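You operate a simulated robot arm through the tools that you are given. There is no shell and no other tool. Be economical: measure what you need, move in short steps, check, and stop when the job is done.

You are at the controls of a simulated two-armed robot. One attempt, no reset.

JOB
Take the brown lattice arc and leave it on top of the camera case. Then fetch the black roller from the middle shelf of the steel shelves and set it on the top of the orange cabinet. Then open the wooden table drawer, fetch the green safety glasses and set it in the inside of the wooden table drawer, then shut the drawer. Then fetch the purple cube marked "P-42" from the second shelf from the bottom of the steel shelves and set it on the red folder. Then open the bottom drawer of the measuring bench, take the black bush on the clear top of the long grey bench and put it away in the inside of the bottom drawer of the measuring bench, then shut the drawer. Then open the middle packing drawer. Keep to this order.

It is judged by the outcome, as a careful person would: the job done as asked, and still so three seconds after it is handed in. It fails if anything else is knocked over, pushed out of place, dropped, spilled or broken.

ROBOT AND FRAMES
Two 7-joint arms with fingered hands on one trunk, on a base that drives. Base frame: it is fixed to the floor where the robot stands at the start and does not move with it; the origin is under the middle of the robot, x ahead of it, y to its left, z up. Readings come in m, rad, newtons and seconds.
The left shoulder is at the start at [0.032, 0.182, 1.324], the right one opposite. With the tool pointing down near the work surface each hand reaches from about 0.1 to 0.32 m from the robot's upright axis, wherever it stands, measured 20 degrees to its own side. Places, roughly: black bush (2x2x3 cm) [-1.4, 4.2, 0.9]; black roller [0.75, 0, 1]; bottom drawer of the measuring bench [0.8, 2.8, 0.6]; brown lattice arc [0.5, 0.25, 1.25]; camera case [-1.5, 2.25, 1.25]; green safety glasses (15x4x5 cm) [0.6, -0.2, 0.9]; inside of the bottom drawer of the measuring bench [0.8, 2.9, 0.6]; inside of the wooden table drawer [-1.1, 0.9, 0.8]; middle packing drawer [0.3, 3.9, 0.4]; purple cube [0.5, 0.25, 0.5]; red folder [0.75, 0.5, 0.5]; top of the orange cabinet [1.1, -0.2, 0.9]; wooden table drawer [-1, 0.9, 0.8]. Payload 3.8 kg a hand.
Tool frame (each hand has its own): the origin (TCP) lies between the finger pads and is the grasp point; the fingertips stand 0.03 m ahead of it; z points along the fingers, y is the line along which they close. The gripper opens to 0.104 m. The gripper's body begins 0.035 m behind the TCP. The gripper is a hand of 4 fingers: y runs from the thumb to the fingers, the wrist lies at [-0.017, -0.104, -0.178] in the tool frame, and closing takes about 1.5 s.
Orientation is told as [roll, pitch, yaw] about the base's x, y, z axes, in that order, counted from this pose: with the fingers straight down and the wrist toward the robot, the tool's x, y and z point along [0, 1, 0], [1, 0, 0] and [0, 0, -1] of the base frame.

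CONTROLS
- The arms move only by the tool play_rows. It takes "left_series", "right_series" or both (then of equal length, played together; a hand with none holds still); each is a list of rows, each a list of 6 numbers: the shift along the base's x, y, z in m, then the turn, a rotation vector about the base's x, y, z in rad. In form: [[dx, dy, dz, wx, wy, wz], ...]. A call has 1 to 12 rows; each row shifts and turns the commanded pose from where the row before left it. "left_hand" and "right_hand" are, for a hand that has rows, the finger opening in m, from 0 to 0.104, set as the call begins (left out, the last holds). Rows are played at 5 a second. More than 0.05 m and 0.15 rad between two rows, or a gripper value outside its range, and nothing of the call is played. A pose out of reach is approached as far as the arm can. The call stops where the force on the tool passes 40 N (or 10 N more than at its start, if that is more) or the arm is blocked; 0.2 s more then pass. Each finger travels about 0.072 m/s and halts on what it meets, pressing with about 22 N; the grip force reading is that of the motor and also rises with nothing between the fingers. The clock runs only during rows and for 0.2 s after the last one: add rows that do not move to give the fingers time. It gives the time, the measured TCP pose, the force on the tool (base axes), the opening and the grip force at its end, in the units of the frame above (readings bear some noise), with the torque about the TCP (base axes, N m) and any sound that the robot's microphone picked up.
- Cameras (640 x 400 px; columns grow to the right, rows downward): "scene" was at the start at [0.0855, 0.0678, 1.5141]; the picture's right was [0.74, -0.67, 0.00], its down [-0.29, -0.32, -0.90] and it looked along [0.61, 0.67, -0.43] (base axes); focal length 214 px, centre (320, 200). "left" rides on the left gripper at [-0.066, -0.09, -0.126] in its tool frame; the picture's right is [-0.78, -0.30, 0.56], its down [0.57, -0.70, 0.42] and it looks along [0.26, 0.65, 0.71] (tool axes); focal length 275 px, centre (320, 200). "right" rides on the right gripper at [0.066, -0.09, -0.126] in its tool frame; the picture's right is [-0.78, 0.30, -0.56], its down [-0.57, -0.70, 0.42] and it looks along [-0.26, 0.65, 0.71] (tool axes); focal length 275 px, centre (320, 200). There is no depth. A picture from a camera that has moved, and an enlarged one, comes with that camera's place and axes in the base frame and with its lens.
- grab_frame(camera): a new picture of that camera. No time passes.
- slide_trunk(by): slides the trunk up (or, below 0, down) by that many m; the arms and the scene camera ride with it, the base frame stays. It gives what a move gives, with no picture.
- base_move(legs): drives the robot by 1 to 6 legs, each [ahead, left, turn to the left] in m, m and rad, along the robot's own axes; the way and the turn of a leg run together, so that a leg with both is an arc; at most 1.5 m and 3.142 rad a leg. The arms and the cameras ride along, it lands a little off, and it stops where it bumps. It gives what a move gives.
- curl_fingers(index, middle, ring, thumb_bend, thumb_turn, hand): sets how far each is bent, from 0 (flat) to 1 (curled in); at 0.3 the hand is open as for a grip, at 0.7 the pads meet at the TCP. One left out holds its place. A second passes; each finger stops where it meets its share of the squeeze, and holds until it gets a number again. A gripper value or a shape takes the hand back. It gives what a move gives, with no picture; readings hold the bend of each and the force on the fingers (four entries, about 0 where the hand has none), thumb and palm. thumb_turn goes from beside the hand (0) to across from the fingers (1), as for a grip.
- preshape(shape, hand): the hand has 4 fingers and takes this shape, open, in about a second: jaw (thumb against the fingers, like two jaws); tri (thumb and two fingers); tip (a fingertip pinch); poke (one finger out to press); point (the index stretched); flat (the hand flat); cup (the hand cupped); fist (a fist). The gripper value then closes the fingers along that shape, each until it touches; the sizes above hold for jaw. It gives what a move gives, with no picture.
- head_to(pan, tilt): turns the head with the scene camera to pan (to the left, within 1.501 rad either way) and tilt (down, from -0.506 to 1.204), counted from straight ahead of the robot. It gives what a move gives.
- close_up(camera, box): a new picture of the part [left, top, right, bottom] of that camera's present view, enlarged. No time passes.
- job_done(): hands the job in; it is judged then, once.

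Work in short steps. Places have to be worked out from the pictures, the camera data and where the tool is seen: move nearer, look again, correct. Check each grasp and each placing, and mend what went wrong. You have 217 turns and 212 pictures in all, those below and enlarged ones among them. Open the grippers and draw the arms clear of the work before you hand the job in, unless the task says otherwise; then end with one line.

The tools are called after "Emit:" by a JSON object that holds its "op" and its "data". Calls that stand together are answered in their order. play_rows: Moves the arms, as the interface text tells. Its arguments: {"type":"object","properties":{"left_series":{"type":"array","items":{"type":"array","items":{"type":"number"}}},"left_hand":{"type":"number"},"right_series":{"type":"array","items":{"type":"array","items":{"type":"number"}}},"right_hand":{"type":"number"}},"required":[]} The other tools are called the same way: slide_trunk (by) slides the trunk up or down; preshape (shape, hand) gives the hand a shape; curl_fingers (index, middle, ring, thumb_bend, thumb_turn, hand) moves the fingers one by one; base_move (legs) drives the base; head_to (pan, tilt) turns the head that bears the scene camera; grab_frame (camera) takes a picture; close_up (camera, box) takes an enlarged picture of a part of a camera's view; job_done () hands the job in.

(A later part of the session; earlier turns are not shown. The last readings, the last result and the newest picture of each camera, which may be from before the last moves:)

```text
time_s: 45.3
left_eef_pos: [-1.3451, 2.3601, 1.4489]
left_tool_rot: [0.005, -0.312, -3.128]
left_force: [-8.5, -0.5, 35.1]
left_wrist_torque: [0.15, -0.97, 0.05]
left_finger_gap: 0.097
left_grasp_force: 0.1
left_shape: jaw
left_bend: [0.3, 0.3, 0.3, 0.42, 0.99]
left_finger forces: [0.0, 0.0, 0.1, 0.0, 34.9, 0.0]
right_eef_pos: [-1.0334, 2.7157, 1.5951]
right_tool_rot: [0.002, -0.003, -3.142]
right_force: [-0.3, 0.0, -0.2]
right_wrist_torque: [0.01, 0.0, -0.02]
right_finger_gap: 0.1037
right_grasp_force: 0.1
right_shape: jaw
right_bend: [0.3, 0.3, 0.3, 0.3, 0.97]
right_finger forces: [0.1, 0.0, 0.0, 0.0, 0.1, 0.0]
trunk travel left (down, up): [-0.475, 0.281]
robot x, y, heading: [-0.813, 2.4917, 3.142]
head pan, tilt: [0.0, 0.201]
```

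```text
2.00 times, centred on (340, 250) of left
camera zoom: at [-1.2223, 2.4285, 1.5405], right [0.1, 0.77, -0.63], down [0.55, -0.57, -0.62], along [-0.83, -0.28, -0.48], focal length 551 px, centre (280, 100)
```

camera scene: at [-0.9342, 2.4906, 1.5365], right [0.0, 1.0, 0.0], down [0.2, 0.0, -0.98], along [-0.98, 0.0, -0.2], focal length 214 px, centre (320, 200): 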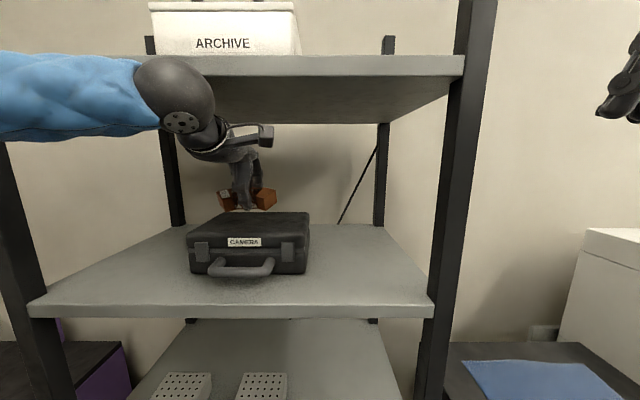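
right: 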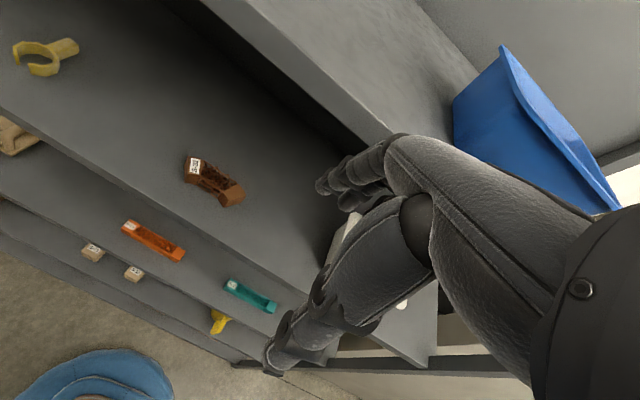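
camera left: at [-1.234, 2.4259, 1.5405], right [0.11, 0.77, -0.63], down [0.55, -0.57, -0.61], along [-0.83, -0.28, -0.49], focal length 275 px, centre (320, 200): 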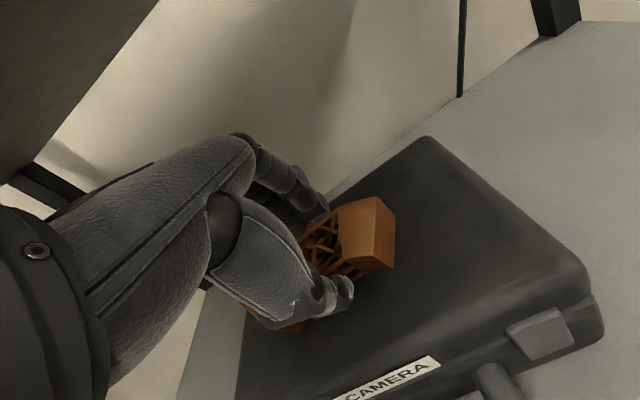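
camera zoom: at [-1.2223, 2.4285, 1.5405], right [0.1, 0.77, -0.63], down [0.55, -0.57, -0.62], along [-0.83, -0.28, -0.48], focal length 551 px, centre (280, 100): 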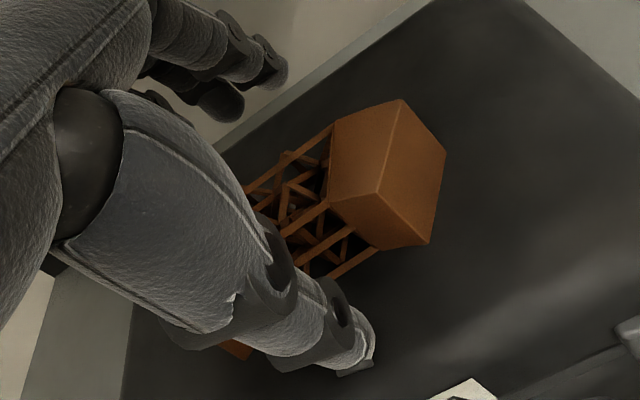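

Thumb tip presses on the case; lift off with more tilt, then withdraw.

Emit:
{"op": "play_rows", "data": {"left_series": [[0, 0, 0.012, 0, 0, 0], [0, 0, 0.01, 0, 0.08, 0], [0, 0, 0.01, 0, 0.08, 0], [0, 0, 0.008, 0, 0, 0], [0.04, 0, 0, 0, 0, 0], [0.04, 0, 0, 0, 0, 0], [0.04, 0, 0, 0, 0, 0], [0.04, 0, 0, 0, 0, 0]]}}

Emit:
{"op": "grab_frame", "data": {"camera": "scene"}}

```text
time_s: 47.1
left_eef_pos: [-1.1824, 2.3571, 1.4857]
left_tool_rot: [0.006, -0.462, -3.13]
left_force: [-0.5, -0.1, 0.3]
left_wrist_torque: [-0.01, 0.01, -0.02]
left_finger_gap: 0.1036
left_grasp_force: 0.2
left_shape: jaw
left_bend: [0.3, 0.3, 0.3, 0.3, 0.97]
left_finger forces: [0.1, 0.0, 0.0, 0.0, 0.0, 0.0]
right_eef_pos: [-1.0335, 2.7153, 1.594]
right_tool_rot: [0.003, -0.005, -3.142]
right_force: [1.0, 0.0, -0.3]
right_wrist_torque: [0.0, 0.02, -0.01]
right_finger_gap: 0.104
right_grasp_force: 0.0
right_shape: jaw
right_bend: [0.3, 0.3, 0.3, 0.3, 0.97]
right_finger forces: [0.0, 0.0, 0.0, 0.0, 0.0, 0.0]
trunk travel left (down, up): [-0.475, 0.281]
robot x, y, heading: [-0.8141, 2.4923, 3.139]
head pan, tilt: [0.0, 0.201]
```

```text
181 pictures are left
camera scene: at [-0.9318, 2.4908, 1.5367], right [0.0, 1.0, 0.0], down [0.2, 0.0, -0.98], along [-0.98, 0.0, -0.2], focal length 214 px, centre (320, 200)
```

scene: 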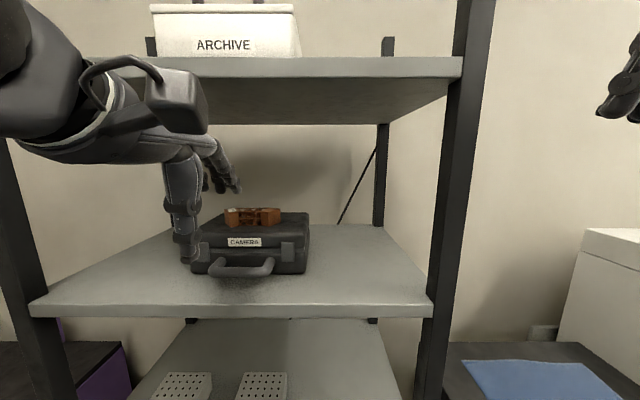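

Arc stands on the camera case. Now back out and turn, surveying the rest of the room (measuring bench, long bench, packing drawers) on the way back.

Emit:
{"op": "base_move", "data": {"legs": [[-0.45, 0, 0], [0, 0, -1.57]]}}

Emit:
{"op": "grab_frame", "data": {"camera": "scene"}}

Emit:
{"op": "base_move", "data": {"legs": [[0, 0, -1.2]]}}

Emit:
{"op": "grab_frame", "data": {"camera": "scene"}}

Emit:
{"op": "base_move", "data": {"legs": [[0, 0, -1.0]]}}

Emit:
{"op": "grab_frame", "data": {"camera": "scene"}}

```text
time_s: 53.7
left_eef_pos: [-0.4926, 2.8621, 1.4852]
left_tool_rot: [0.008, -0.462, 1.578]
left_force: [-0.6, -0.7, 1.2]
left_wrist_torque: [0.01, 0.0, -0.03]
left_finger_gap: 0.1038
left_grasp_force: 0.1
left_shape: jaw
left_bend: [0.3, 0.3, 0.3, 0.3, 0.97]
left_finger forces: [0.1, 0.1, 0.0, 0.0, 0.0, 0.0]
right_eef_pos: [-0.1355, 2.7107, 1.5948]
right_tool_rot: [0.001, -0.003, 1.565]
right_force: [1.1, -0.1, -0.5]
right_wrist_torque: [0.03, -0.01, 0.03]
right_finger_gap: 0.1039
right_grasp_force: 0.1
right_shape: jaw
right_bend: [0.3, 0.3, 0.3, 0.3, 0.97]
right_finger forces: [0.0, 0.0, 0.0, 0.1, 0.0, 0.1]
trunk travel left (down, up): [-0.475, 0.281]
robot x, y, heading: [-0.3599, 2.4889, 1.564]
head pan, tilt: [0.0, 0.201]
```

```text
180 pictures are left
camera scene: at [-0.3597, 2.608, 1.5365], right [1.0, -0.01, 0.0], down [0.0, -0.2, -0.98], along [0.01, 0.98, -0.2], focal length 214 px, centre (320, 200)
```

scene: 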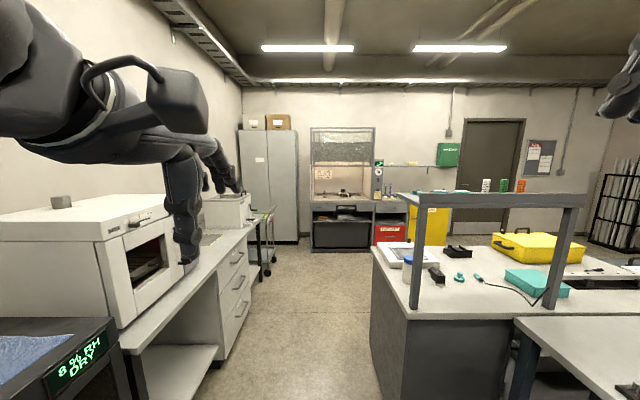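

```text
time_s: 57.1
left_eef_pos: [-0.0576, 2.7442, 1.4856]
left_tool_rot: [0.006, -0.462, 0.364]
left_force: [-0.2, 0.7, -0.9]
left_wrist_torque: [0.01, -0.01, -0.01]
left_finger_gap: 0.1037
left_grasp_force: 0.0
left_shape: jaw
left_bend: [0.3, 0.3, 0.3, 0.3, 0.97]
left_finger forces: [0.1, 0.0, 0.0, 0.0, 0.0, 0.0]
right_eef_pos: [-0.0751, 2.3581, 1.5949]
right_tool_rot: [0.002, -0.004, 0.353]
right_force: [-0.2, -0.7, -0.2]
right_wrist_torque: [0.02, 0.0, -0.01]
right_finger_gap: 0.1038
right_grasp_force: 0.2
right_shape: jaw
right_bend: [0.3, 0.3, 0.3, 0.3, 0.97]
right_finger forces: [0.0, 0.0, 0.0, 0.0, 0.0, 0.1]
trunk travel left (down, up): [-0.475, 0.281]
robot x, y, heading: [-0.3574, 2.4894, 0.353]
head pan, tilt: [0.0, 0.201]
```

```text
179 pictures are left
camera scene: at [-0.2495, 2.5304, 1.5365], right [0.34, -0.94, 0.0], down [-0.19, -0.07, -0.98], along [0.92, 0.34, -0.2], focal length 214 px, centre (320, 200)
```

scene: 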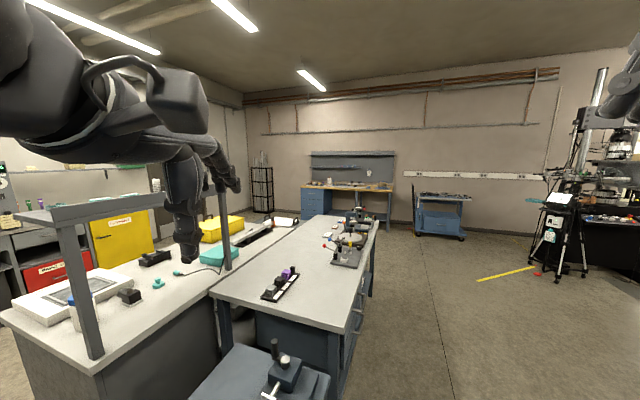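

```text
time_s: 60.1
left_eef_pos: [0.0152, 2.3695, 1.484]
left_tool_rot: [0.007, -0.463, -0.652]
left_force: [0.1, 1.1, -0.1]
left_wrist_torque: [0.03, -0.02, 0.01]
left_finger_gap: 0.104
left_grasp_force: 0.0
left_shape: jaw
left_bend: [0.3, 0.3, 0.3, 0.3, 0.97]
left_finger forces: [0.0, 0.0, 0.0, 0.0, 0.0, 0.1]
right_eef_pos: [-0.3213, 2.179, 1.5946]
right_tool_rot: [0.001, -0.004, -0.662]
right_force: [0.1, -0.8, 0.0]
right_wrist_torque: [0.0, 0.01, -0.01]
right_finger_gap: 0.104
right_grasp_force: 0.0
right_shape: jaw
right_bend: [0.3, 0.3, 0.3, 0.3, 0.97]
right_finger forces: [0.0, 0.0, 0.0, 0.0, 0.0, 0.1]
trunk travel left (down, up): [-0.475, 0.281]
robot x, y, heading: [-0.3607, 2.4913, -0.665]
head pan, tilt: [0.0, 0.201]
```

```text
178 pictures are left
camera scene: at [-0.2674, 2.4169, 1.5365], right [-0.62, -0.79, 0.0], down [-0.16, 0.12, -0.98], along [0.77, -0.6, -0.2], focal length 214 px, centre (320, 200)
```

scene: 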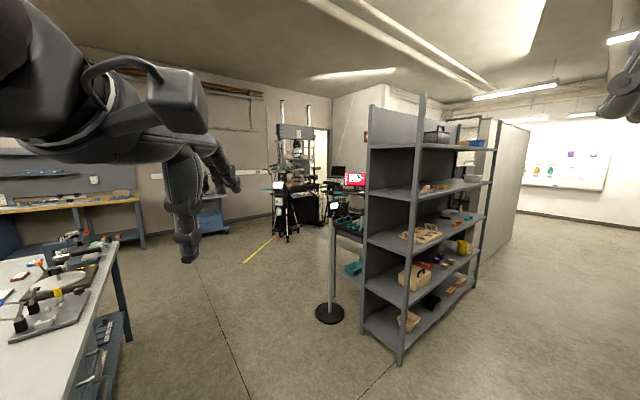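

The shelf unit spans y≈-0.45…1.1; the orange cabinet should be behind it. I drive round the end to look behind the shelves (a post stands at about (1.13, 1.19)).

Emit:
{"op": "base_move", "data": {"legs": [[1.434, 0.3, 0], [0, 0, -0.7]]}}

Emit:
{"op": "grab_frame", "data": {"camera": "scene"}}

```text
time_s: 69.3
left_eef_pos: [1.1678, 1.5033, 1.4844]
left_tool_rot: [0.007, -0.461, -1.364]
left_force: [-0.2, -0.4, -0.4]
left_wrist_torque: [-0.03, -0.01, 0.0]
left_finger_gap: 0.1037
left_grasp_force: 0.1
left_shape: jaw
left_bend: [0.3, 0.3, 0.3, 0.3, 0.97]
left_finger forces: [0.0, 0.0, 0.0, 0.0, 0.0, 0.0]
right_eef_pos: [0.7896, 1.5814, 1.5945]
right_tool_rot: [0.0, -0.003, -1.376]
right_force: [-0.2, 0.2, 0.4]
right_wrist_torque: [0.06, -0.01, 0.01]
right_finger_gap: 0.104
right_grasp_force: 0.0
right_shape: jaw
right_bend: [0.3, 0.3, 0.3, 0.3, 0.97]
right_finger forces: [0.0, 0.0, 0.0, 0.0, 0.0, 0.0]
trunk travel left (down, up): [-0.475, 0.281]
robot x, y, heading: [0.9658, 1.842, -1.376]
head pan, tilt: [0.0, 0.201]
```

```text
177 pictures are left
camera scene: at [0.9857, 1.7241, 1.5365], right [-0.98, -0.19, 0.0], down [-0.04, 0.2, -0.98], along [0.19, -0.96, -0.2], focal length 214 px, centre (320, 200)
```

scene: 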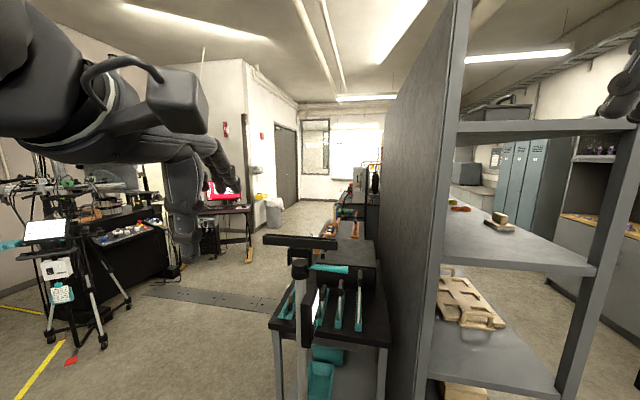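

Emit:
{"op": "close_up", "data": {"camera": "scene", "box": [260, 150, 400, 270]}}

```text
3.33 times, centred on (330, 210) of scene
camera zoom: at [0.9857, 1.7241, 1.5365], right [-0.98, -0.19, 0.0], down [-0.04, 0.2, -0.98], along [0.19, -0.96, -0.2], focal length 715 px, centre (287, 167)
```

zoom: 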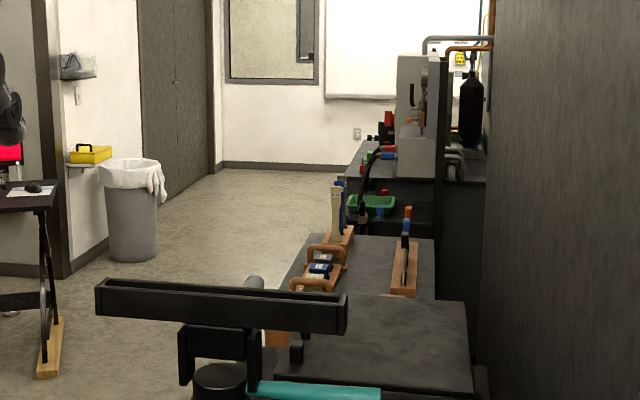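

A black-topped cabinet with an orange side shows behind the shelves. I drive round to its aisle side and face it.

Emit:
{"op": "base_move", "data": {"legs": [[0.17, 0.9, 0], [1.25, -0.25, 0], [0, 0, -1.5]]}}

Emit:
{"op": "head_to", "data": {"pan": 0.0, "tilt": 0.35}}

Emit:
{"op": "grab_frame", "data": {"camera": "scene"}}

```text
time_s: 83.8
left_eef_pos: [1.5466, 0.3455, 1.4853]
left_tool_rot: [0.006, -0.461, -2.884]
left_force: [0.1, 0.4, -0.1]
left_wrist_torque: [0.0, 0.01, 0.02]
left_finger_gap: 0.1035
left_grasp_force: 0.0
left_shape: jaw
left_bend: [0.3, 0.3, 0.3, 0.3, 0.97]
left_finger forces: [0.0, 0.0, 0.0, 0.0, 0.0, 0.1]
right_eef_pos: [1.6038, 0.7286, 1.5934]
right_tool_rot: [0.0, -0.003, -2.894]
right_force: [-0.7, 0.0, -0.3]
right_wrist_torque: [0.02, -0.01, 0.02]
right_finger_gap: 0.1039
right_grasp_force: 0.1
right_shape: jaw
right_bend: [0.3, 0.3, 0.3, 0.3, 0.97]
right_finger forces: [0.0, 0.1, 0.0, 0.0, 0.1, 0.0]
trunk travel left (down, up): [-0.475, 0.281]
robot x, y, heading: [1.8715, 0.5686, -2.894]
head pan, tilt: [0.0, 0.201]
```

```text
time_s: 84.5
left_eef_pos: [1.5469, 0.3455, 1.4855]
left_tool_rot: [0.005, -0.462, -2.885]
left_force: [0.6, -0.8, 0.2]
left_wrist_torque: [-0.01, 0.01, 0.02]
left_finger_gap: 0.1039
left_grasp_force: 0.1
left_shape: jaw
left_bend: [0.3, 0.3, 0.3, 0.3, 0.97]
left_finger forces: [0.0, 0.0, 0.0, 0.0, 0.0, 0.0]
right_eef_pos: [1.6049, 0.7293, 1.5952]
right_tool_rot: [0.001, -0.004, -2.895]
right_force: [-0.8, 0.4, -0.3]
right_wrist_torque: [-0.01, 0.02, 0.02]
right_finger_gap: 0.104
right_grasp_force: 0.1
right_shape: jaw
right_bend: [0.3, 0.3, 0.3, 0.3, 0.97]
right_finger forces: [0.0, 0.0, 0.0, 0.1, 0.0, 0.0]
trunk travel left (down, up): [-0.475, 0.281]
robot x, y, heading: [1.875, 0.5626, -2.893]
head pan, tilt: [0.0, 0.351]
```

```text
175 pictures are left
camera scene: at [1.7573, 0.5373, 1.5225], right [-0.24, 0.97, 0.0], down [0.33, 0.08, -0.94], along [-0.91, -0.23, -0.34], focal length 214 px, centre (320, 200)
```

scene: 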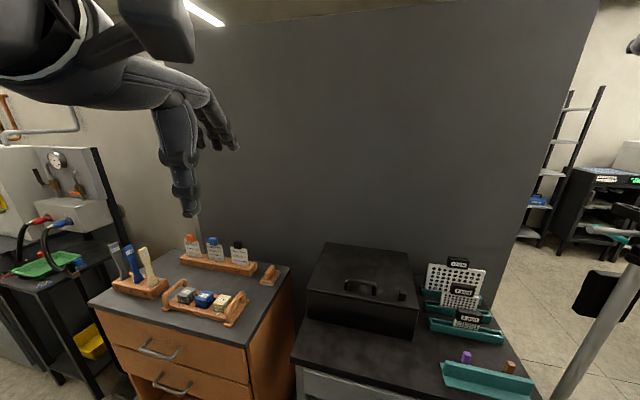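

Emit:
{"op": "close_up", "data": {"camera": "scene", "box": [80, 220, 320, 370]}}

```text
2.67 times, centred on (200, 295) of scene
camera zoom: at [1.7573, 0.5373, 1.5225], right [-0.24, 0.97, 0.0], down [0.33, 0.08, -0.94], along [-0.91, -0.23, -0.34], focal length 572 px, centre (640, -53)
```

zoom: 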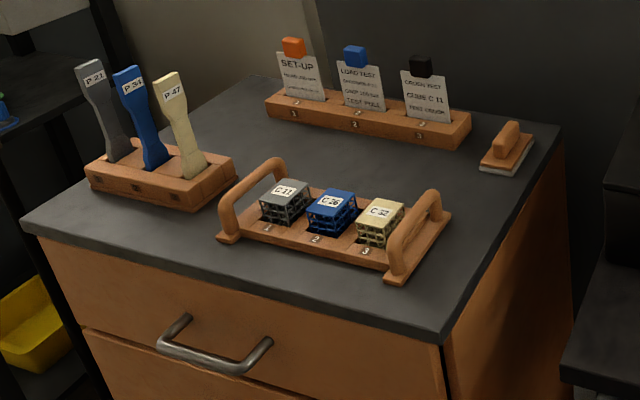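

Orange cabinet located: top ≈ x 1.0–1.37, y -0.43–0.2, with a free strip around x≈1.175. Now return to the front of the shelves for the roller (≈(0.61, 0.06, 0.93), axis along x).

Emit:
{"op": "base_move", "data": {"legs": [[0, 0, -1.819], [1.32, 0, 0], [0, 0, 1.571], [1.5, 0, 0], [0.5, 0, 0], [0, 0, 1.571]]}}

```text
time_s: 112.8
left_eef_pos: [0.0581, 1.4822, 1.485]
left_tool_rot: [0.006, -0.463, -1.498]
left_force: [-0.7, 0.7, -0.2]
left_wrist_torque: [-0.02, 0.01, 0.0]
left_finger_gap: 0.1039
left_grasp_force: 0.1
left_shape: jaw
left_bend: [0.3, 0.3, 0.3, 0.3, 0.97]
left_finger forces: [0.0, 0.0, 0.0, 0.0, 0.1, 0.0]
right_eef_pos: [-0.3083, 1.6082, 1.5949]
right_tool_rot: [0.0, -0.003, -1.506]
right_force: [-0.1, -0.2, -0.3]
right_wrist_torque: [-0.01, 0.0, -0.01]
right_finger_gap: 0.1039
right_grasp_force: 0.0
right_shape: jaw
right_bend: [0.3, 0.3, 0.3, 0.3, 0.97]
right_finger forces: [0.0, 0.0, 0.0, 0.1, 0.0, 0.1]
trunk travel left (down, up): [-0.475, 0.281]
robot x, y, heading: [-0.1021, 1.845, -1.507]
head pan, tilt: [0.0, 0.351]
```

Emit:
{"op": "base_move", "data": {"legs": [[0, 0, -0.064], [1.5, 0, 0], [0.45, 0, 0], [0, 0, 2.27]]}}

Emit:
{"op": "slide_trunk", "data": {"by": -0.3}}

Emit:
{"op": "head_to", "data": {"pan": -0.4, "tilt": 0.35}}

Emit:
{"op": "grab_frame", "data": {"camera": "scene"}}

```text
time_s: 128.4
left_eef_pos: [0.0841, 0.23, 1.4848]
left_tool_rot: [0.008, -0.462, 0.696]
left_force: [-0.6, 0.2, 0.3]
left_wrist_torque: [0.03, 0.01, 0.02]
left_finger_gap: 0.1036
left_grasp_force: 0.1
left_shape: jaw
left_bend: [0.3, 0.3, 0.3, 0.3, 0.97]
left_finger forces: [0.0, 0.1, 0.0, 0.0, 0.0, 0.1]
right_eef_pos: [0.1935, -0.142, 1.5939]
right_tool_rot: [0.002, -0.003, 0.684]
right_force: [0.5, -0.4, -0.7]
right_wrist_torque: [0.04, 0.0, 0.01]
right_finger_gap: 0.1036
right_grasp_force: 0.0
right_shape: jaw
right_bend: [0.3, 0.3, 0.3, 0.3, 0.97]
right_finger forces: [0.0, 0.0, 0.0, 0.1, 0.1, 0.0]
trunk travel left (down, up): [-0.475, 0.281]
robot x, y, heading: [-0.1171, -0.1089, 0.688]
head pan, tilt: [0.0, 0.351]
```

```text
time_s: 131.4
left_eef_pos: [0.0825, 0.2315, 1.1872]
left_tool_rot: [-0.001, -0.464, 0.701]
left_force: [7.4, 9.9, 10.3]
left_wrist_torque: [-2.27, 1.23, 0.48]
left_finger_gap: 0.104
left_grasp_force: 0.0
left_shape: jaw
left_bend: [0.3, 0.3, 0.3, 0.3, 0.97]
left_finger forces: [0.0, 0.1, 0.0, 0.0, 0.0, 0.1]
right_eef_pos: [0.296, -0.0541, 1.2432]
right_tool_rot: [0.001, 0.214, 0.686]
right_force: [-0.1, -0.3, 0.3]
right_wrist_torque: [-0.05, -0.02, -0.01]
right_finger_gap: 0.1039
right_grasp_force: 0.2
right_shape: jaw
right_bend: [0.3, 0.3, 0.3, 0.3, 0.97]
right_finger forces: [0.1, 0.1, 0.1, 0.0, 0.0, 0.1]
trunk travel left (down, up): [-0.175, 0.581]
robot x, y, heading: [-0.1191, -0.1098, 0.68]
head pan, tilt: [0.0, 0.351]
```

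```text
time_s: 132.2
left_eef_pos: [0.0814, 0.2313, 1.1856]
left_tool_rot: [0.005, -0.463, 0.699]
left_force: [3.4, 29.4, 11.8]
left_wrist_torque: [-4.38, 1.07, -1.57]
left_finger_gap: 0.1039
left_grasp_force: 0.0
left_shape: jaw
left_bend: [0.3, 0.3, 0.3, 0.3, 0.97]
left_finger forces: [0.0, 0.0, 0.0, 0.0, 0.0, 0.0]
right_eef_pos: [0.2957, -0.0557, 1.2428]
right_tool_rot: [0.001, 0.216, 0.685]
right_force: [0.1, -0.7, -1.2]
right_wrist_torque: [-0.02, 0.01, -0.02]
right_finger_gap: 0.1038
right_grasp_force: 0.1
right_shape: jaw
right_bend: [0.3, 0.3, 0.3, 0.3, 0.97]
right_finger forces: [0.0, 0.0, 0.0, 0.0, 0.0, 0.0]
trunk travel left (down, up): [-0.175, 0.581]
robot x, y, heading: [-0.1198, -0.1081, 0.687]
head pan, tilt: [-0.4, 0.351]
```

```text
173 pictures are left
camera scene: at [0.069, -0.0005, 1.2164], right [0.28, -0.96, 0.0], down [-0.34, -0.1, -0.94], along [0.9, 0.26, -0.35], focal length 214 px, centre (320, 200)
```

scene: 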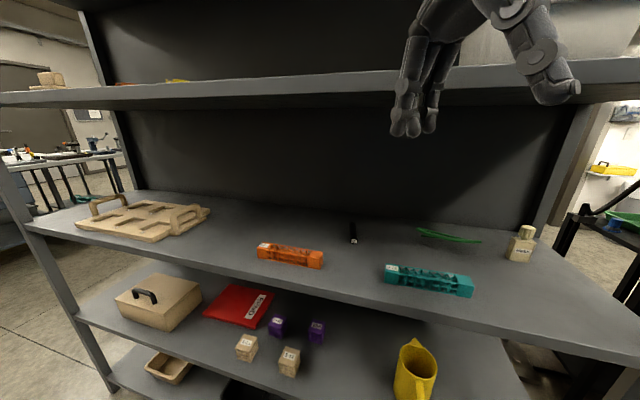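

The left arm shows some force; I look at it before going on.

Emit:
{"op": "head_to", "data": {"pan": 0.7, "tilt": 0.6}}

Emit:
{"op": "grab_frame", "data": {"camera": "scene"}}

```text
time_s: 133.6
left_eef_pos: [0.0821, 0.2278, 1.1875]
left_tool_rot: [0.002, -0.467, 0.696]
left_force: [0.1, 0.2, -0.3]
left_wrist_torque: [0.03, 0.07, 0.01]
left_finger_gap: 0.1037
left_grasp_force: 0.0
left_shape: jaw
left_bend: [0.3, 0.3, 0.3, 0.3, 0.97]
left_finger forces: [0.0, 0.0, 0.0, 0.0, 0.0, 0.0]
right_eef_pos: [0.2965, -0.0555, 1.2433]
right_tool_rot: [0.001, 0.215, 0.686]
right_force: [0.0, 0.4, 0.1]
right_wrist_torque: [-0.01, -0.01, -0.02]
right_finger_gap: 0.104
right_grasp_force: 0.1
right_shape: jaw
right_bend: [0.3, 0.3, 0.3, 0.3, 0.97]
right_finger forces: [0.0, 0.1, 0.0, 0.0, 0.0, 0.1]
trunk travel left (down, up): [-0.175, 0.581]
robot x, y, heading: [-0.1232, -0.1097, 0.687]
head pan, tilt: [0.7, 0.6]
```

```text
172 pictures are left
camera scene: at [-0.0031, 0.06, 1.1946], right [0.98, -0.19, 0.0], down [-0.11, -0.55, -0.83], along [0.16, 0.81, -0.56], focal length 214 px, centre (320, 200)
```

scene: 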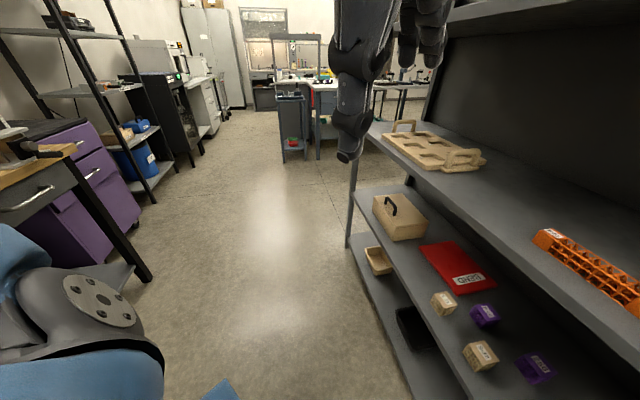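

Force vanished (head had been touching the left forearm). Quick close-up of the cubes for later, then look at the roller.

Emit:
{"op": "close_up", "data": {"camera": "scene", "box": [400, 230, 640, 400]}}

Emit:
{"op": "head_to", "data": {"pan": -0.55, "tilt": 0.4}}

Emit:
{"op": "close_up", "data": {"camera": "scene", "box": [280, 160, 480, 285]}}

Emit:
{"op": "grab_frame", "data": {"camera": "right"}}

```text
2.35 times, centred on (520, 315) of scene
camera zoom: at [-0.0031, 0.06, 1.1946], right [0.98, -0.19, 0.0], down [-0.11, -0.55, -0.83], along [0.16, 0.81, -0.56], focal length 505 px, centre (-151, -71)
```

zoom: 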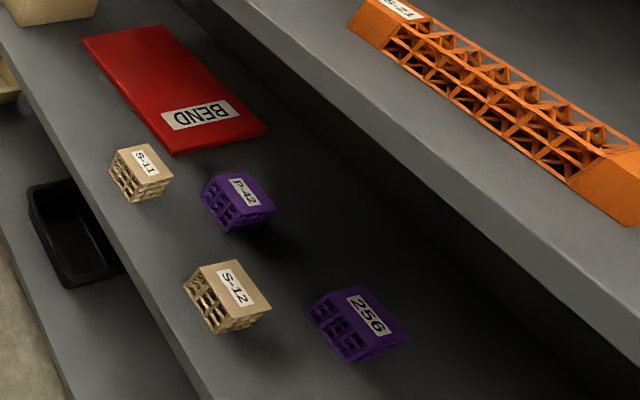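

```text
time_s: 135.0
left_eef_pos: [0.0806, 0.2302, 1.1846]
left_tool_rot: [0.007, -0.465, 0.694]
left_force: [-0.3, 0.6, -0.4]
left_wrist_torque: [0.0, -0.01, -0.02]
left_finger_gap: 0.1039
left_grasp_force: 0.1
left_shape: jaw
left_bend: [0.3, 0.3, 0.3, 0.3, 0.97]
left_finger forces: [0.1, 0.0, 0.0, 0.0, 0.1, 0.0]
right_eef_pos: [0.296, -0.057, 1.2429]
right_tool_rot: [0.001, 0.217, 0.686]
right_force: [0.2, 0.5, -0.4]
right_wrist_torque: [-0.02, -0.01, -0.01]
right_finger_gap: 0.1037
right_grasp_force: 0.1
right_shape: jaw
right_bend: [0.3, 0.3, 0.3, 0.3, 0.97]
right_finger forces: [0.0, 0.0, 0.0, 0.0, 0.0, 0.1]
trunk travel left (down, up): [-0.175, 0.581]
robot x, y, heading: [-0.1219, -0.1086, 0.684]
head pan, tilt: [-0.55, 0.4]
```

```text
3.20 times, centred on (380, 222) of scene
camera zoom: at [0.0715, -0.0143, 1.2129], right [0.13, -0.99, 0.0], down [-0.38, -0.05, -0.92], along [0.91, 0.12, -0.39], focal length 686 px, centre (128, 128)
```

zoom: 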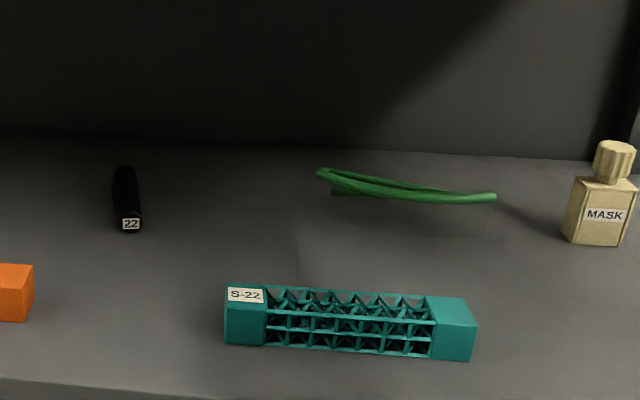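

```text
169 pictures are left
camera right: at [0.2067, -0.0433, 1.3858], right [0.81, -0.34, 0.48], down [-0.24, -0.93, -0.27], along [0.54, 0.1, -0.84], focal length 275 px, centre (320, 200)
```

right: 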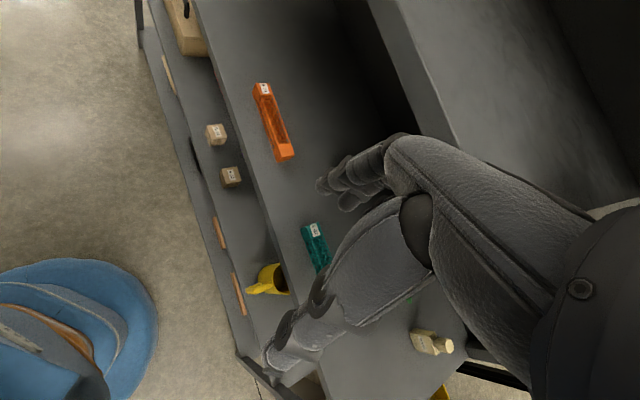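

Roller: centre ≈(0.625, 0.062), 9 cm long, axis ≈0.2 rad left of x, shelf ≈0.89. I'll take it with the left hand at yaw ≈-1.37 with the robot turned right. First tuck both arms suitably.

Emit:
{"op": "play_rows", "data": {"left_series": [[0, 0, -0.035, 0, 0, 0], [0, 0, -0.035, 0, 0, 0], [0, 0, -0.035, 0, 0, 0], [0, 0, -0.03, 0, 0, 0]], "right_series": [[-0.008, -0.04, 0, 0, 0, 0], [-0.008, -0.04, 0, 0, 0, 0], [-0.008, -0.04, 0, 0, 0, 0], [-0.006, -0.033, 0, 0, 0, 0]]}}

Emit:
{"op": "base_move", "data": {"legs": [[0, 0, -1.285], [-0.13, 0.33, 0]]}}

Emit:
{"op": "head_to", "data": {"pan": 0.4, "tilt": 0.4}}

Emit:
{"op": "grab_frame", "data": {"camera": "scene"}}

```text
time_s: 136.0
left_eef_pos: [0.1148, 0.2255, 1.095]
left_tool_rot: [0.008, -0.461, 0.695]
left_force: [0.3, 1.3, -0.7]
left_wrist_torque: [0.02, -0.13, -0.21]
left_finger_gap: 0.1038
left_grasp_force: 0.1
left_shape: jaw
left_bend: [0.3, 0.3, 0.3, 0.3, 0.97]
left_finger forces: [0.1, 0.1, 0.0, 0.1, 0.1, 0.0]
left hand out of reach, approached as far as the arm can: row 3, 4
right_eef_pos: [0.2757, -0.1308, 1.1664]
right_tool_rot: [0.003, 0.219, 0.688]
right_force: [0.1, -0.8, -0.9]
right_wrist_torque: [0.01, 0.0, 0.01]
right_finger_gap: 0.1036
right_grasp_force: 0.2
right_shape: jaw
right_bend: [0.3, 0.3, 0.3, 0.3, 0.97]
right_finger forces: [0.0, 0.1, 0.1, 0.0, 0.0, 0.0]
right hand out of reach, approached as far as the arm can: row 1, 2, 3, 4
trunk travel left (down, up): [-0.175, 0.581]
robot x, y, heading: [-0.1185, -0.1074, 0.685]
head pan, tilt: [-0.55, 0.4]
```

```text
time_s: 141.5
left_eef_pos: [0.3473, 0.1016, 1.0956]
left_tool_rot: [0.006, -0.463, -0.598]
left_force: [1.9, 1.3, -2.6]
left_wrist_torque: [-0.14, -0.1, -0.29]
left_finger_gap: 0.104
left_grasp_force: 0.0
left_shape: jaw
left_bend: [0.3, 0.3, 0.3, 0.3, 0.97]
left_finger forces: [0.0, 0.0, 0.0, 0.0, 0.1, 0.1]
right_eef_pos: [0.0483, -0.1502, 1.1661]
right_tool_rot: [0.005, 0.216, -0.608]
right_force: [-0.1, 0.2, 0.3]
right_wrist_torque: [0.01, -0.03, 0.01]
right_finger_gap: 0.1037
right_grasp_force: 0.0
right_shape: jaw
right_bend: [0.3, 0.3, 0.3, 0.3, 0.97]
right_finger forces: [0.1, 0.1, 0.0, 0.0, 0.0, 0.0]
trunk travel left (down, up): [-0.175, 0.581]
robot x, y, heading: [-0.0373, 0.2372, -0.615]
head pan, tilt: [-0.55, 0.4]
```

```text
time_s: 142.7
left_eef_pos: [0.3482, 0.1011, 1.0958]
left_tool_rot: [0.007, -0.461, -0.601]
left_force: [-1.2, 0.8, -1.0]
left_wrist_torque: [0.0, -0.01, 0.02]
left_finger_gap: 0.104
left_grasp_force: 0.1
left_shape: jaw
left_bend: [0.3, 0.3, 0.3, 0.3, 0.97]
left_finger forces: [0.0, 0.1, 0.0, 0.1, 0.0, 0.1]
right_eef_pos: [0.0484, -0.1509, 1.1653]
right_tool_rot: [0.002, 0.216, -0.607]
right_force: [0.8, -0.8, -0.1]
right_wrist_torque: [0.02, 0.04, 0.03]
right_finger_gap: 0.1036
right_grasp_force: 0.0
right_shape: jaw
right_bend: [0.3, 0.3, 0.3, 0.3, 0.97]
right_finger forces: [0.0, 0.1, 0.1, 0.1, 0.0, 0.0]
trunk travel left (down, up): [-0.175, 0.581]
robot x, y, heading: [-0.039, 0.2351, -0.609]
head pan, tilt: [0.4, 0.4]
```

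```text
168 pictures are left
camera scene: at [0.1598, 0.1385, 1.2124], right [-0.21, -0.98, 0.0], down [-0.38, 0.08, -0.92], along [0.9, -0.19, -0.39], focal length 214 px, centre (320, 200)
```

scene: 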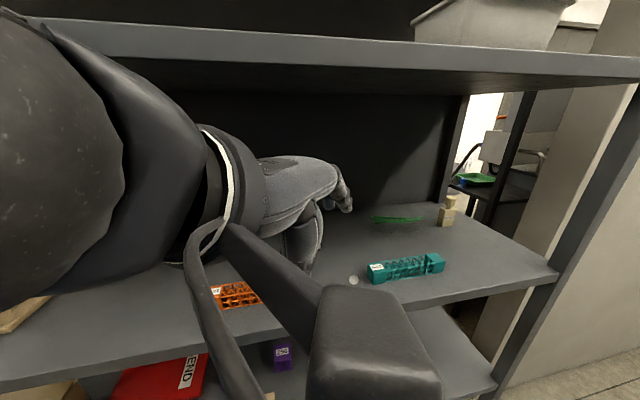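

Now untilt to vertical while lowering, then yaw toward -1.37, still near the shelf front.

Emit:
{"op": "play_rows", "data": {"left_series": [[0.005, 0, -0.025, 0.065, 0.095, 0], [0.005, 0, -0.025, 0.065, 0.095, 0], [0.005, 0, -0.025, 0.065, 0.095, 0], [0.005, 0, -0.02, 0.065, 0.095, 0], [0.01, 0, 0, 0, 0, -0.13], [0.01, 0, 0, 0, 0, -0.13], [0.01, 0, 0, 0, 0, -0.13], [0.01, 0, 0, 0, 0, -0.13], [0.01, 0, 0, 0, 0, -0.13], [0.01, 0, 0, 0, 0, -0.12]]}}

Emit:
{"op": "grab_frame", "data": {"camera": "scene"}}

Emit:
{"op": "grab_frame", "data": {"camera": "left"}}

```text
time_s: 144.7
left_eef_pos: [0.4526, 0.2171, 0.968]
left_tool_rot: [-0.075, -0.044, -1.132]
left_force: [1.0, 1.1, 1.0]
left_wrist_torque: [-0.05, 0.07, 0.03]
left_finger_gap: 0.1041
left_grasp_force: 0.0
left_shape: jaw
left_bend: [0.3, 0.3, 0.3, 0.3, 0.97]
left_finger forces: [0.0, 0.0, 0.0, 0.2, 0.1, 0.1]
right_eef_pos: [0.1202, -0.031, 1.1824]
right_tool_rot: [-0.099, 0.218, -0.581]
right_force: [0.4, 1.0, 2.4]
right_wrist_torque: [-0.13, -0.02, -0.02]
right_finger_gap: 0.104
right_grasp_force: 0.0
right_shape: jaw
right_bend: [0.3, 0.3, 0.3, 0.3, 0.97]
right_finger forces: [0.0, 0.0, 0.1, 0.0, 0.0, 0.0]
trunk travel left (down, up): [-0.175, 0.581]
robot x, y, heading: [-0.0505, 0.2433, -0.556]
head pan, tilt: [0.4, 0.4]
stopped in row 9 (left hand): the arm was blocked; the commanded pose is now the measured one
```

```text
167 pictures are left
camera scene: at [0.1857, 0.2115, 1.214], right [-0.15, -0.99, 0.05], down [-0.41, 0.02, -0.91], along [0.9, -0.16, -0.41], focal length 214 px, centre (320, 200)
```

scene: 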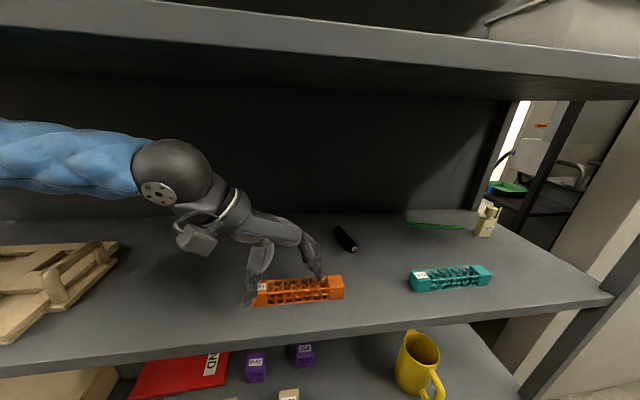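

```text
166 pictures are left
camera left: at [0.3602, 0.2793, 1.0945], right [-0.85, -0.1, -0.51], down [0.2, 0.85, -0.49], along [0.48, -0.52, -0.7], focal length 275 px, centre (320, 200)
```

left: 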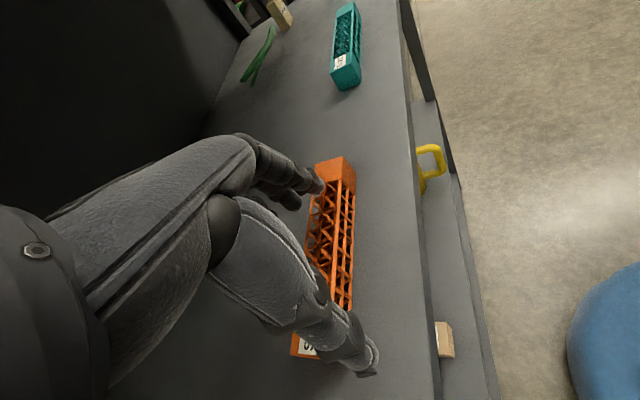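

The arm got blocked (robot leaned a bit), so that yaw is too much in this stance. I raise slightly and undo the yaw, backing off.

Emit:
{"op": "play_rows", "data": {"left_series": [[0, 0, 0.02, 0, 0, 0.05], [-0.01, 0, 0.01, 0, 0, 0.1], [-0.02, 0, 0.01, 0, 0, 0.12], [-0.02, 0, 0.01, 0, 0, 0.12]]}}

Emit:
{"op": "grab_frame", "data": {"camera": "scene"}}

```text
time_s: 145.5
left_eef_pos: [0.4077, 0.1481, 1.0103]
left_tool_rot: [-0.267, 0.009, -0.881]
left_force: [0.4, -0.1, 1.4]
left_wrist_torque: [0.02, -0.04, -0.03]
left_finger_gap: 0.1041
left_grasp_force: 0.1
left_shape: jaw
left_bend: [0.3, 0.3, 0.3, 0.3, 0.97]
left_finger forces: [0.0, 0.0, 0.0, 0.0, 0.0, 0.0]
right_eef_pos: [0.0795, -0.1041, 1.161]
right_tool_rot: [-0.033, 0.242, -0.637]
right_force: [0.9, -1.5, 0.5]
right_wrist_torque: [0.06, 0.15, -0.01]
right_finger_gap: 0.1042
right_grasp_force: 0.0
right_shape: jaw
right_bend: [0.3, 0.3, 0.3, 0.3, 0.97]
right_finger forces: [0.0, 0.0, 0.0, 0.1, 0.0, 0.0]
trunk travel left (down, up): [-0.175, 0.581]
robot x, y, heading: [-0.0482, 0.2515, -0.621]
head pan, tilt: [0.4, 0.4]
stopped in row 4 (left hand): the arm was blocked; the commanded pose is now the measured one
```

```text
165 pictures are left
camera scene: at [0.1698, 0.1439, 1.2058], right [-0.22, -0.98, 0.0], down [-0.4, 0.09, -0.91], along [0.89, -0.2, -0.41], focal length 214 px, centre (320, 200)
```

scene: 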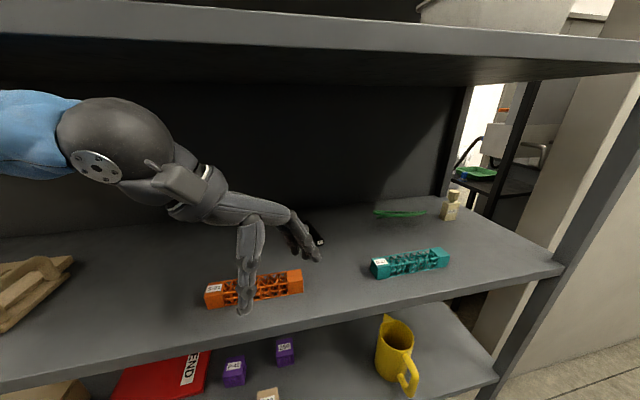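

The robot is upright again, but still blocked somewhere; I look along the left arm to see where.

Emit:
{"op": "head_to", "data": {"pan": 1.2, "tilt": 0.3}}

Emit:
{"op": "grab_frame", "data": {"camera": "scene"}}

```text
time_s: 146.7
left_eef_pos: [0.4075, 0.1491, 1.01]
left_tool_rot: [-0.267, 0.006, -0.879]
left_force: [0.7, -0.4, 0.3]
left_wrist_torque: [0.04, 0.02, -0.01]
left_finger_gap: 0.1043
left_grasp_force: 0.0
left_shape: jaw
left_bend: [0.3, 0.3, 0.3, 0.3, 0.97]
left_finger forces: [0.1, 0.1, 0.0, 0.0, 0.1, 0.1]
right_eef_pos: [0.0791, -0.1046, 1.1613]
right_tool_rot: [-0.034, 0.242, -0.635]
right_force: [-0.4, 0.0, -0.1]
right_wrist_torque: [0.0, -0.02, 0.02]
right_finger_gap: 0.1043
right_grasp_force: 0.0
right_shape: jaw
right_bend: [0.3, 0.3, 0.3, 0.3, 0.97]
right_finger forces: [0.0, 0.1, 0.0, 0.1, 0.0, 0.0]
trunk travel left (down, up): [-0.175, 0.581]
robot x, y, heading: [-0.0459, 0.2507, -0.621]
head pan, tilt: [1.201, 0.3]
```

```text
164 pictures are left
camera scene: at [0.1574, 0.2158, 1.2161], right [0.55, -0.84, -0.02], down [-0.27, -0.15, -0.95], along [0.79, 0.53, -0.31], focal length 214 px, centre (320, 200)
```

scene: 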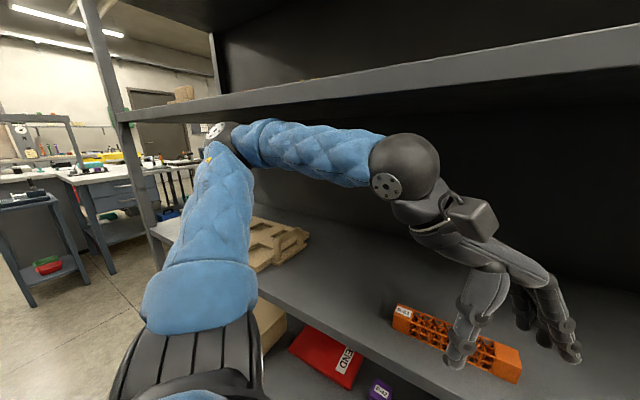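

The elbow is against the front edge of the upper shelf. I back the base straight out, then lower the trunk further.

Emit:
{"op": "base_move", "data": {"legs": [[-0.3, 0, 0]]}}

Emit:
{"op": "grab_frame", "data": {"camera": "scene"}}

```text
time_s: 148.1
left_eef_pos: [0.3153, 0.2048, 1.0202]
left_tool_rot: [-0.286, -0.004, -1.085]
left_force: [0.3, -0.3, 0.9]
left_wrist_torque: [0.02, 0.0, 0.0]
left_finger_gap: 0.104
left_grasp_force: 0.0
left_shape: jaw
left_bend: [0.3, 0.3, 0.3, 0.3, 0.97]
left_finger forces: [0.1, 0.0, 0.0, 0.0, 0.0, 0.0]
right_eef_pos: [-0.0626, 0.0288, 1.1709]
right_tool_rot: [-0.034, 0.221, -0.845]
right_force: [0.6, -0.5, -0.4]
right_wrist_torque: [0.01, 0.01, -0.01]
right_finger_gap: 0.104
right_grasp_force: 0.1
right_shape: jaw
right_bend: [0.3, 0.3, 0.3, 0.3, 0.97]
right_finger forces: [0.0, 0.0, 0.0, 0.0, 0.0, 0.0]
trunk travel left (down, up): [-0.175, 0.581]
robot x, y, heading: [-0.1028, 0.3882, -0.832]
head pan, tilt: [1.201, 0.3]
stopped in leg 1: the robot was blocked; the commanded pose is now the measured one
```

```text
163 pictures are left
camera scene: at [0.0801, 0.3244, 1.2229], right [0.36, -0.93, 0.0], down [-0.28, -0.11, -0.95], along [0.89, 0.34, -0.3], focal length 214 px, centre (320, 200)
```

scene: 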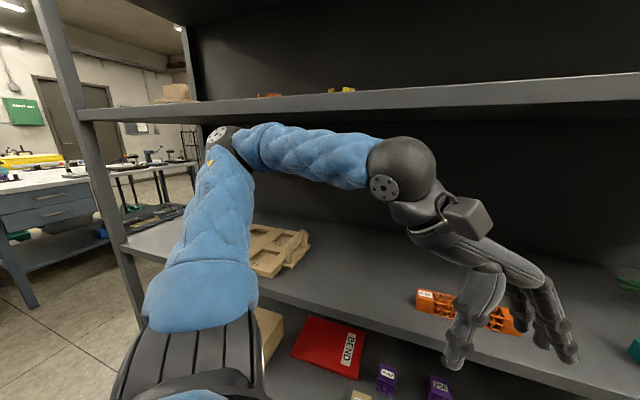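

The elbow seems caught behind the shelf's front lip. Lower the trunk 5 cm to free it, then check.

Emit:
{"op": "slide_trunk", "data": {"by": -0.05}}

Emit:
{"op": "grab_frame", "data": {"camera": "scene"}}

```text
time_s: 149.0
left_eef_pos: [0.3094, 0.2052, 0.9708]
left_tool_rot: [-0.271, -0.007, -1.084]
left_force: [-0.7, -0.1, 0.6]
left_wrist_torque: [0.0, 0.02, -0.01]
left_finger_gap: 0.1041
left_grasp_force: 0.1
left_shape: jaw
left_bend: [0.3, 0.3, 0.3, 0.3, 0.97]
left_finger forces: [0.1, 0.0, 0.0, 0.0, 0.0, 0.0]
right_eef_pos: [-0.0691, 0.0264, 1.1178]
right_tool_rot: [-0.027, 0.219, -0.843]
right_force: [-0.1, 0.6, -0.5]
right_wrist_torque: [0.0, -0.04, 0.01]
right_finger_gap: 0.104
right_grasp_force: 0.0
right_shape: jaw
right_bend: [0.3, 0.3, 0.3, 0.3, 0.97]
right_finger forces: [0.0, 0.0, 0.0, 0.1, 0.0, 0.0]
trunk travel left (down, up): [-0.125, 0.631]
robot x, y, heading: [-0.103, 0.3872, -0.831]
head pan, tilt: [1.201, 0.3]
```

```text
162 pictures are left
camera scene: at [0.0934, 0.3018, 1.1694], right [0.36, -0.93, 0.0], down [-0.28, -0.11, -0.96], along [0.89, 0.35, -0.3], focal length 214 px, centre (320, 200)
```

scene: 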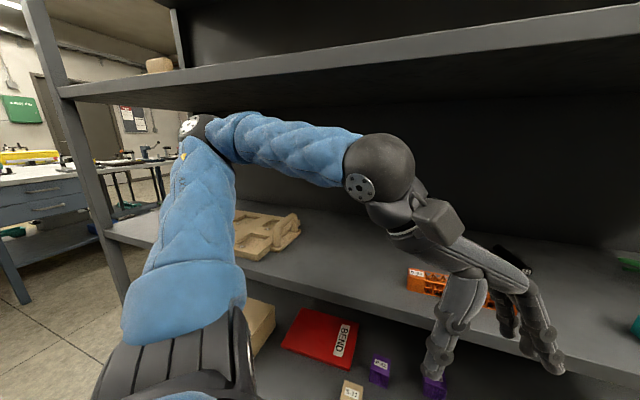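

Freed. Now the stance (heading -0.83) suits; I level the hand, raise it a little, then drive a bit toward the roller.

Emit:
{"op": "play_rows", "data": {"left_series": [[0, 0, 0.008, 0.063, -0.12, 0], [0, 0, 0.008, 0.063, -0.12, 0], [0.02, -0.01, 0, 0, 0, 0]]}}

Emit:
{"op": "base_move", "data": {"legs": [[0.12, 0.05, 0]]}}

Emit:
{"op": "grab_frame", "data": {"camera": "scene"}}

Emit:
{"op": "grab_frame", "data": {"camera": "left"}}

```text
time_s: 149.8
left_eef_pos: [0.3299, 0.194, 0.9854]
left_tool_rot: [-0.001, -0.007, -1.087]
left_force: [-0.6, -1.1, -0.1]
left_wrist_torque: [-0.01, -0.01, 0.0]
left_finger_gap: 0.1041
left_grasp_force: 0.0
left_shape: jaw
left_bend: [0.3, 0.3, 0.3, 0.3, 0.97]
left_finger forces: [0.0, 0.0, 0.0, 0.0, 0.0, 0.0]
right_eef_pos: [-0.0676, 0.0256, 1.1166]
right_tool_rot: [-0.028, 0.221, -0.843]
right_force: [0.3, 0.5, 0.1]
right_wrist_torque: [-0.02, -0.01, 0.01]
right_finger_gap: 0.1042
right_grasp_force: 0.1
right_shape: jaw
right_bend: [0.3, 0.3, 0.3, 0.3, 0.97]
right_finger forces: [0.1, 0.0, 0.1, 0.0, 0.1, 0.0]
trunk travel left (down, up): [-0.125, 0.631]
robot x, y, heading: [-0.0998, 0.3865, -0.825]
head pan, tilt: [1.201, 0.3]
```

```text
time_s: 151.1
left_eef_pos: [0.3944, 0.1668, 1.0013]
left_tool_rot: [0.01, -0.056, -1.039]
left_force: [-1.0, -1.3, 3.6]
left_wrist_torque: [0.08, -0.1, 0.0]
left_finger_gap: 0.104
left_grasp_force: 0.0
left_shape: jaw
left_bend: [0.3, 0.3, 0.3, 0.3, 0.97]
left_finger forces: [0.1, 0.0, 0.1, 0.0, 0.1, 0.1]
right_eef_pos: [0.0049, -0.0242, 1.1076]
right_tool_rot: [0.0, 0.203, -0.783]
right_force: [-1.9, 0.2, -0.5]
right_wrist_torque: [-0.01, -0.11, 0.0]
right_finger_gap: 0.1041
right_grasp_force: 0.1
right_shape: jaw
right_bend: [0.3, 0.3, 0.3, 0.3, 0.97]
right_finger forces: [0.0, 0.1, 0.1, 0.0, 0.0, 0.1]
trunk travel left (down, up): [-0.125, 0.631]
robot x, y, heading: [-0.0132, 0.3355, -0.778]
head pan, tilt: [1.201, 0.3]
```

```text
161 pictures are left
camera scene: at [0.1483, 0.2586, 1.166], right [0.41, -0.91, 0.02], down [-0.23, -0.12, -0.97], along [0.88, 0.39, -0.26], focal length 214 px, centre (320, 200)
```

scene: 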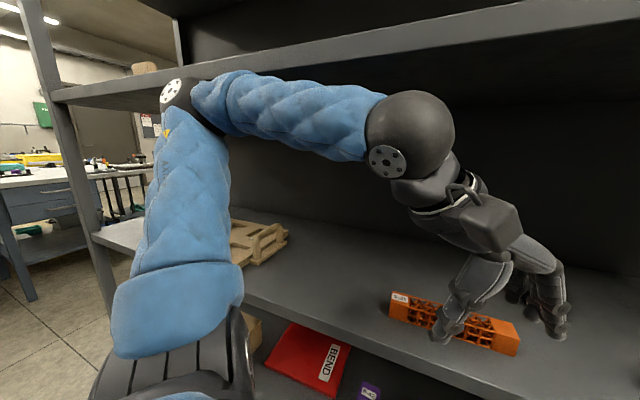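

```text
160 pictures are left
camera left: at [0.2863, 0.216, 1.1197], right [-0.8, -0.16, -0.58], down [0.15, 0.88, -0.46], along [0.58, -0.45, -0.67], focal length 275 px, centre (320, 200)
```

left: 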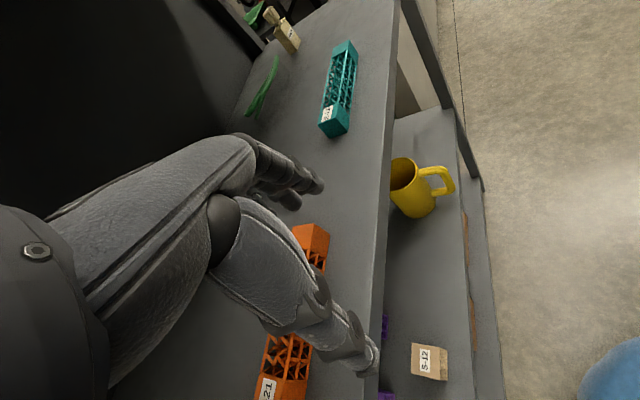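

Elbow still rides against the lip. I back out further, lower the trunk fully so the elbow stays well below the shelf above, then re-enter.

Emit:
{"op": "base_move", "data": {"legs": [[-0.08, -0.15, 0]]}}

Emit:
{"op": "grab_frame", "data": {"camera": "scene"}}

```text
time_s: 152.5
left_eef_pos: [0.262, 0.1177, 0.997]
left_tool_rot: [-0.019, -0.05, -1.039]
left_force: [0.4, -0.4, -0.8]
left_wrist_torque: [0.04, -0.01, 0.04]
left_finger_gap: 0.1039
left_grasp_force: 0.1
left_shape: jaw
left_bend: [0.3, 0.3, 0.3, 0.3, 0.97]
left_finger forces: [0.0, 0.0, 0.0, 0.0, 0.0, 0.0]
right_eef_pos: [-0.125, -0.0715, 1.1182]
right_tool_rot: [-0.024, 0.22, -0.788]
right_force: [-0.5, -0.1, 0.3]
right_wrist_torque: [-0.01, -0.02, 0.01]
right_finger_gap: 0.104
right_grasp_force: 0.1
right_shape: jaw
right_bend: [0.3, 0.3, 0.3, 0.3, 0.97]
right_finger forces: [0.0, 0.0, 0.0, 0.0, 0.0, 0.0]
trunk travel left (down, up): [-0.125, 0.631]
robot x, y, heading: [-0.1777, 0.286, -0.775]
head pan, tilt: [1.201, 0.3]
```

```text
159 pictures are left
camera scene: at [0.0213, 0.2111, 1.1693], right [0.41, -0.91, 0.0], down [-0.27, -0.12, -0.96], along [0.87, 0.39, -0.29], focal length 214 px, centre (320, 200)
```

scene: 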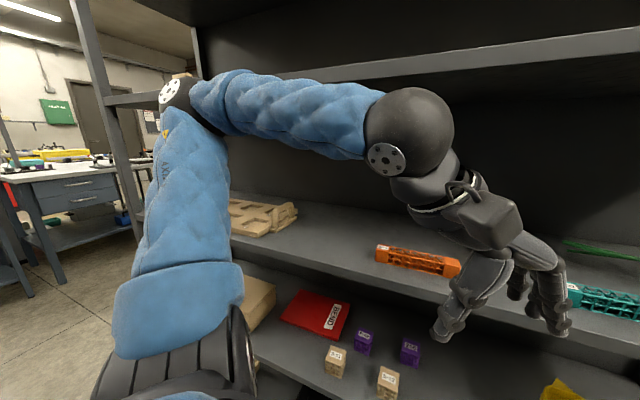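

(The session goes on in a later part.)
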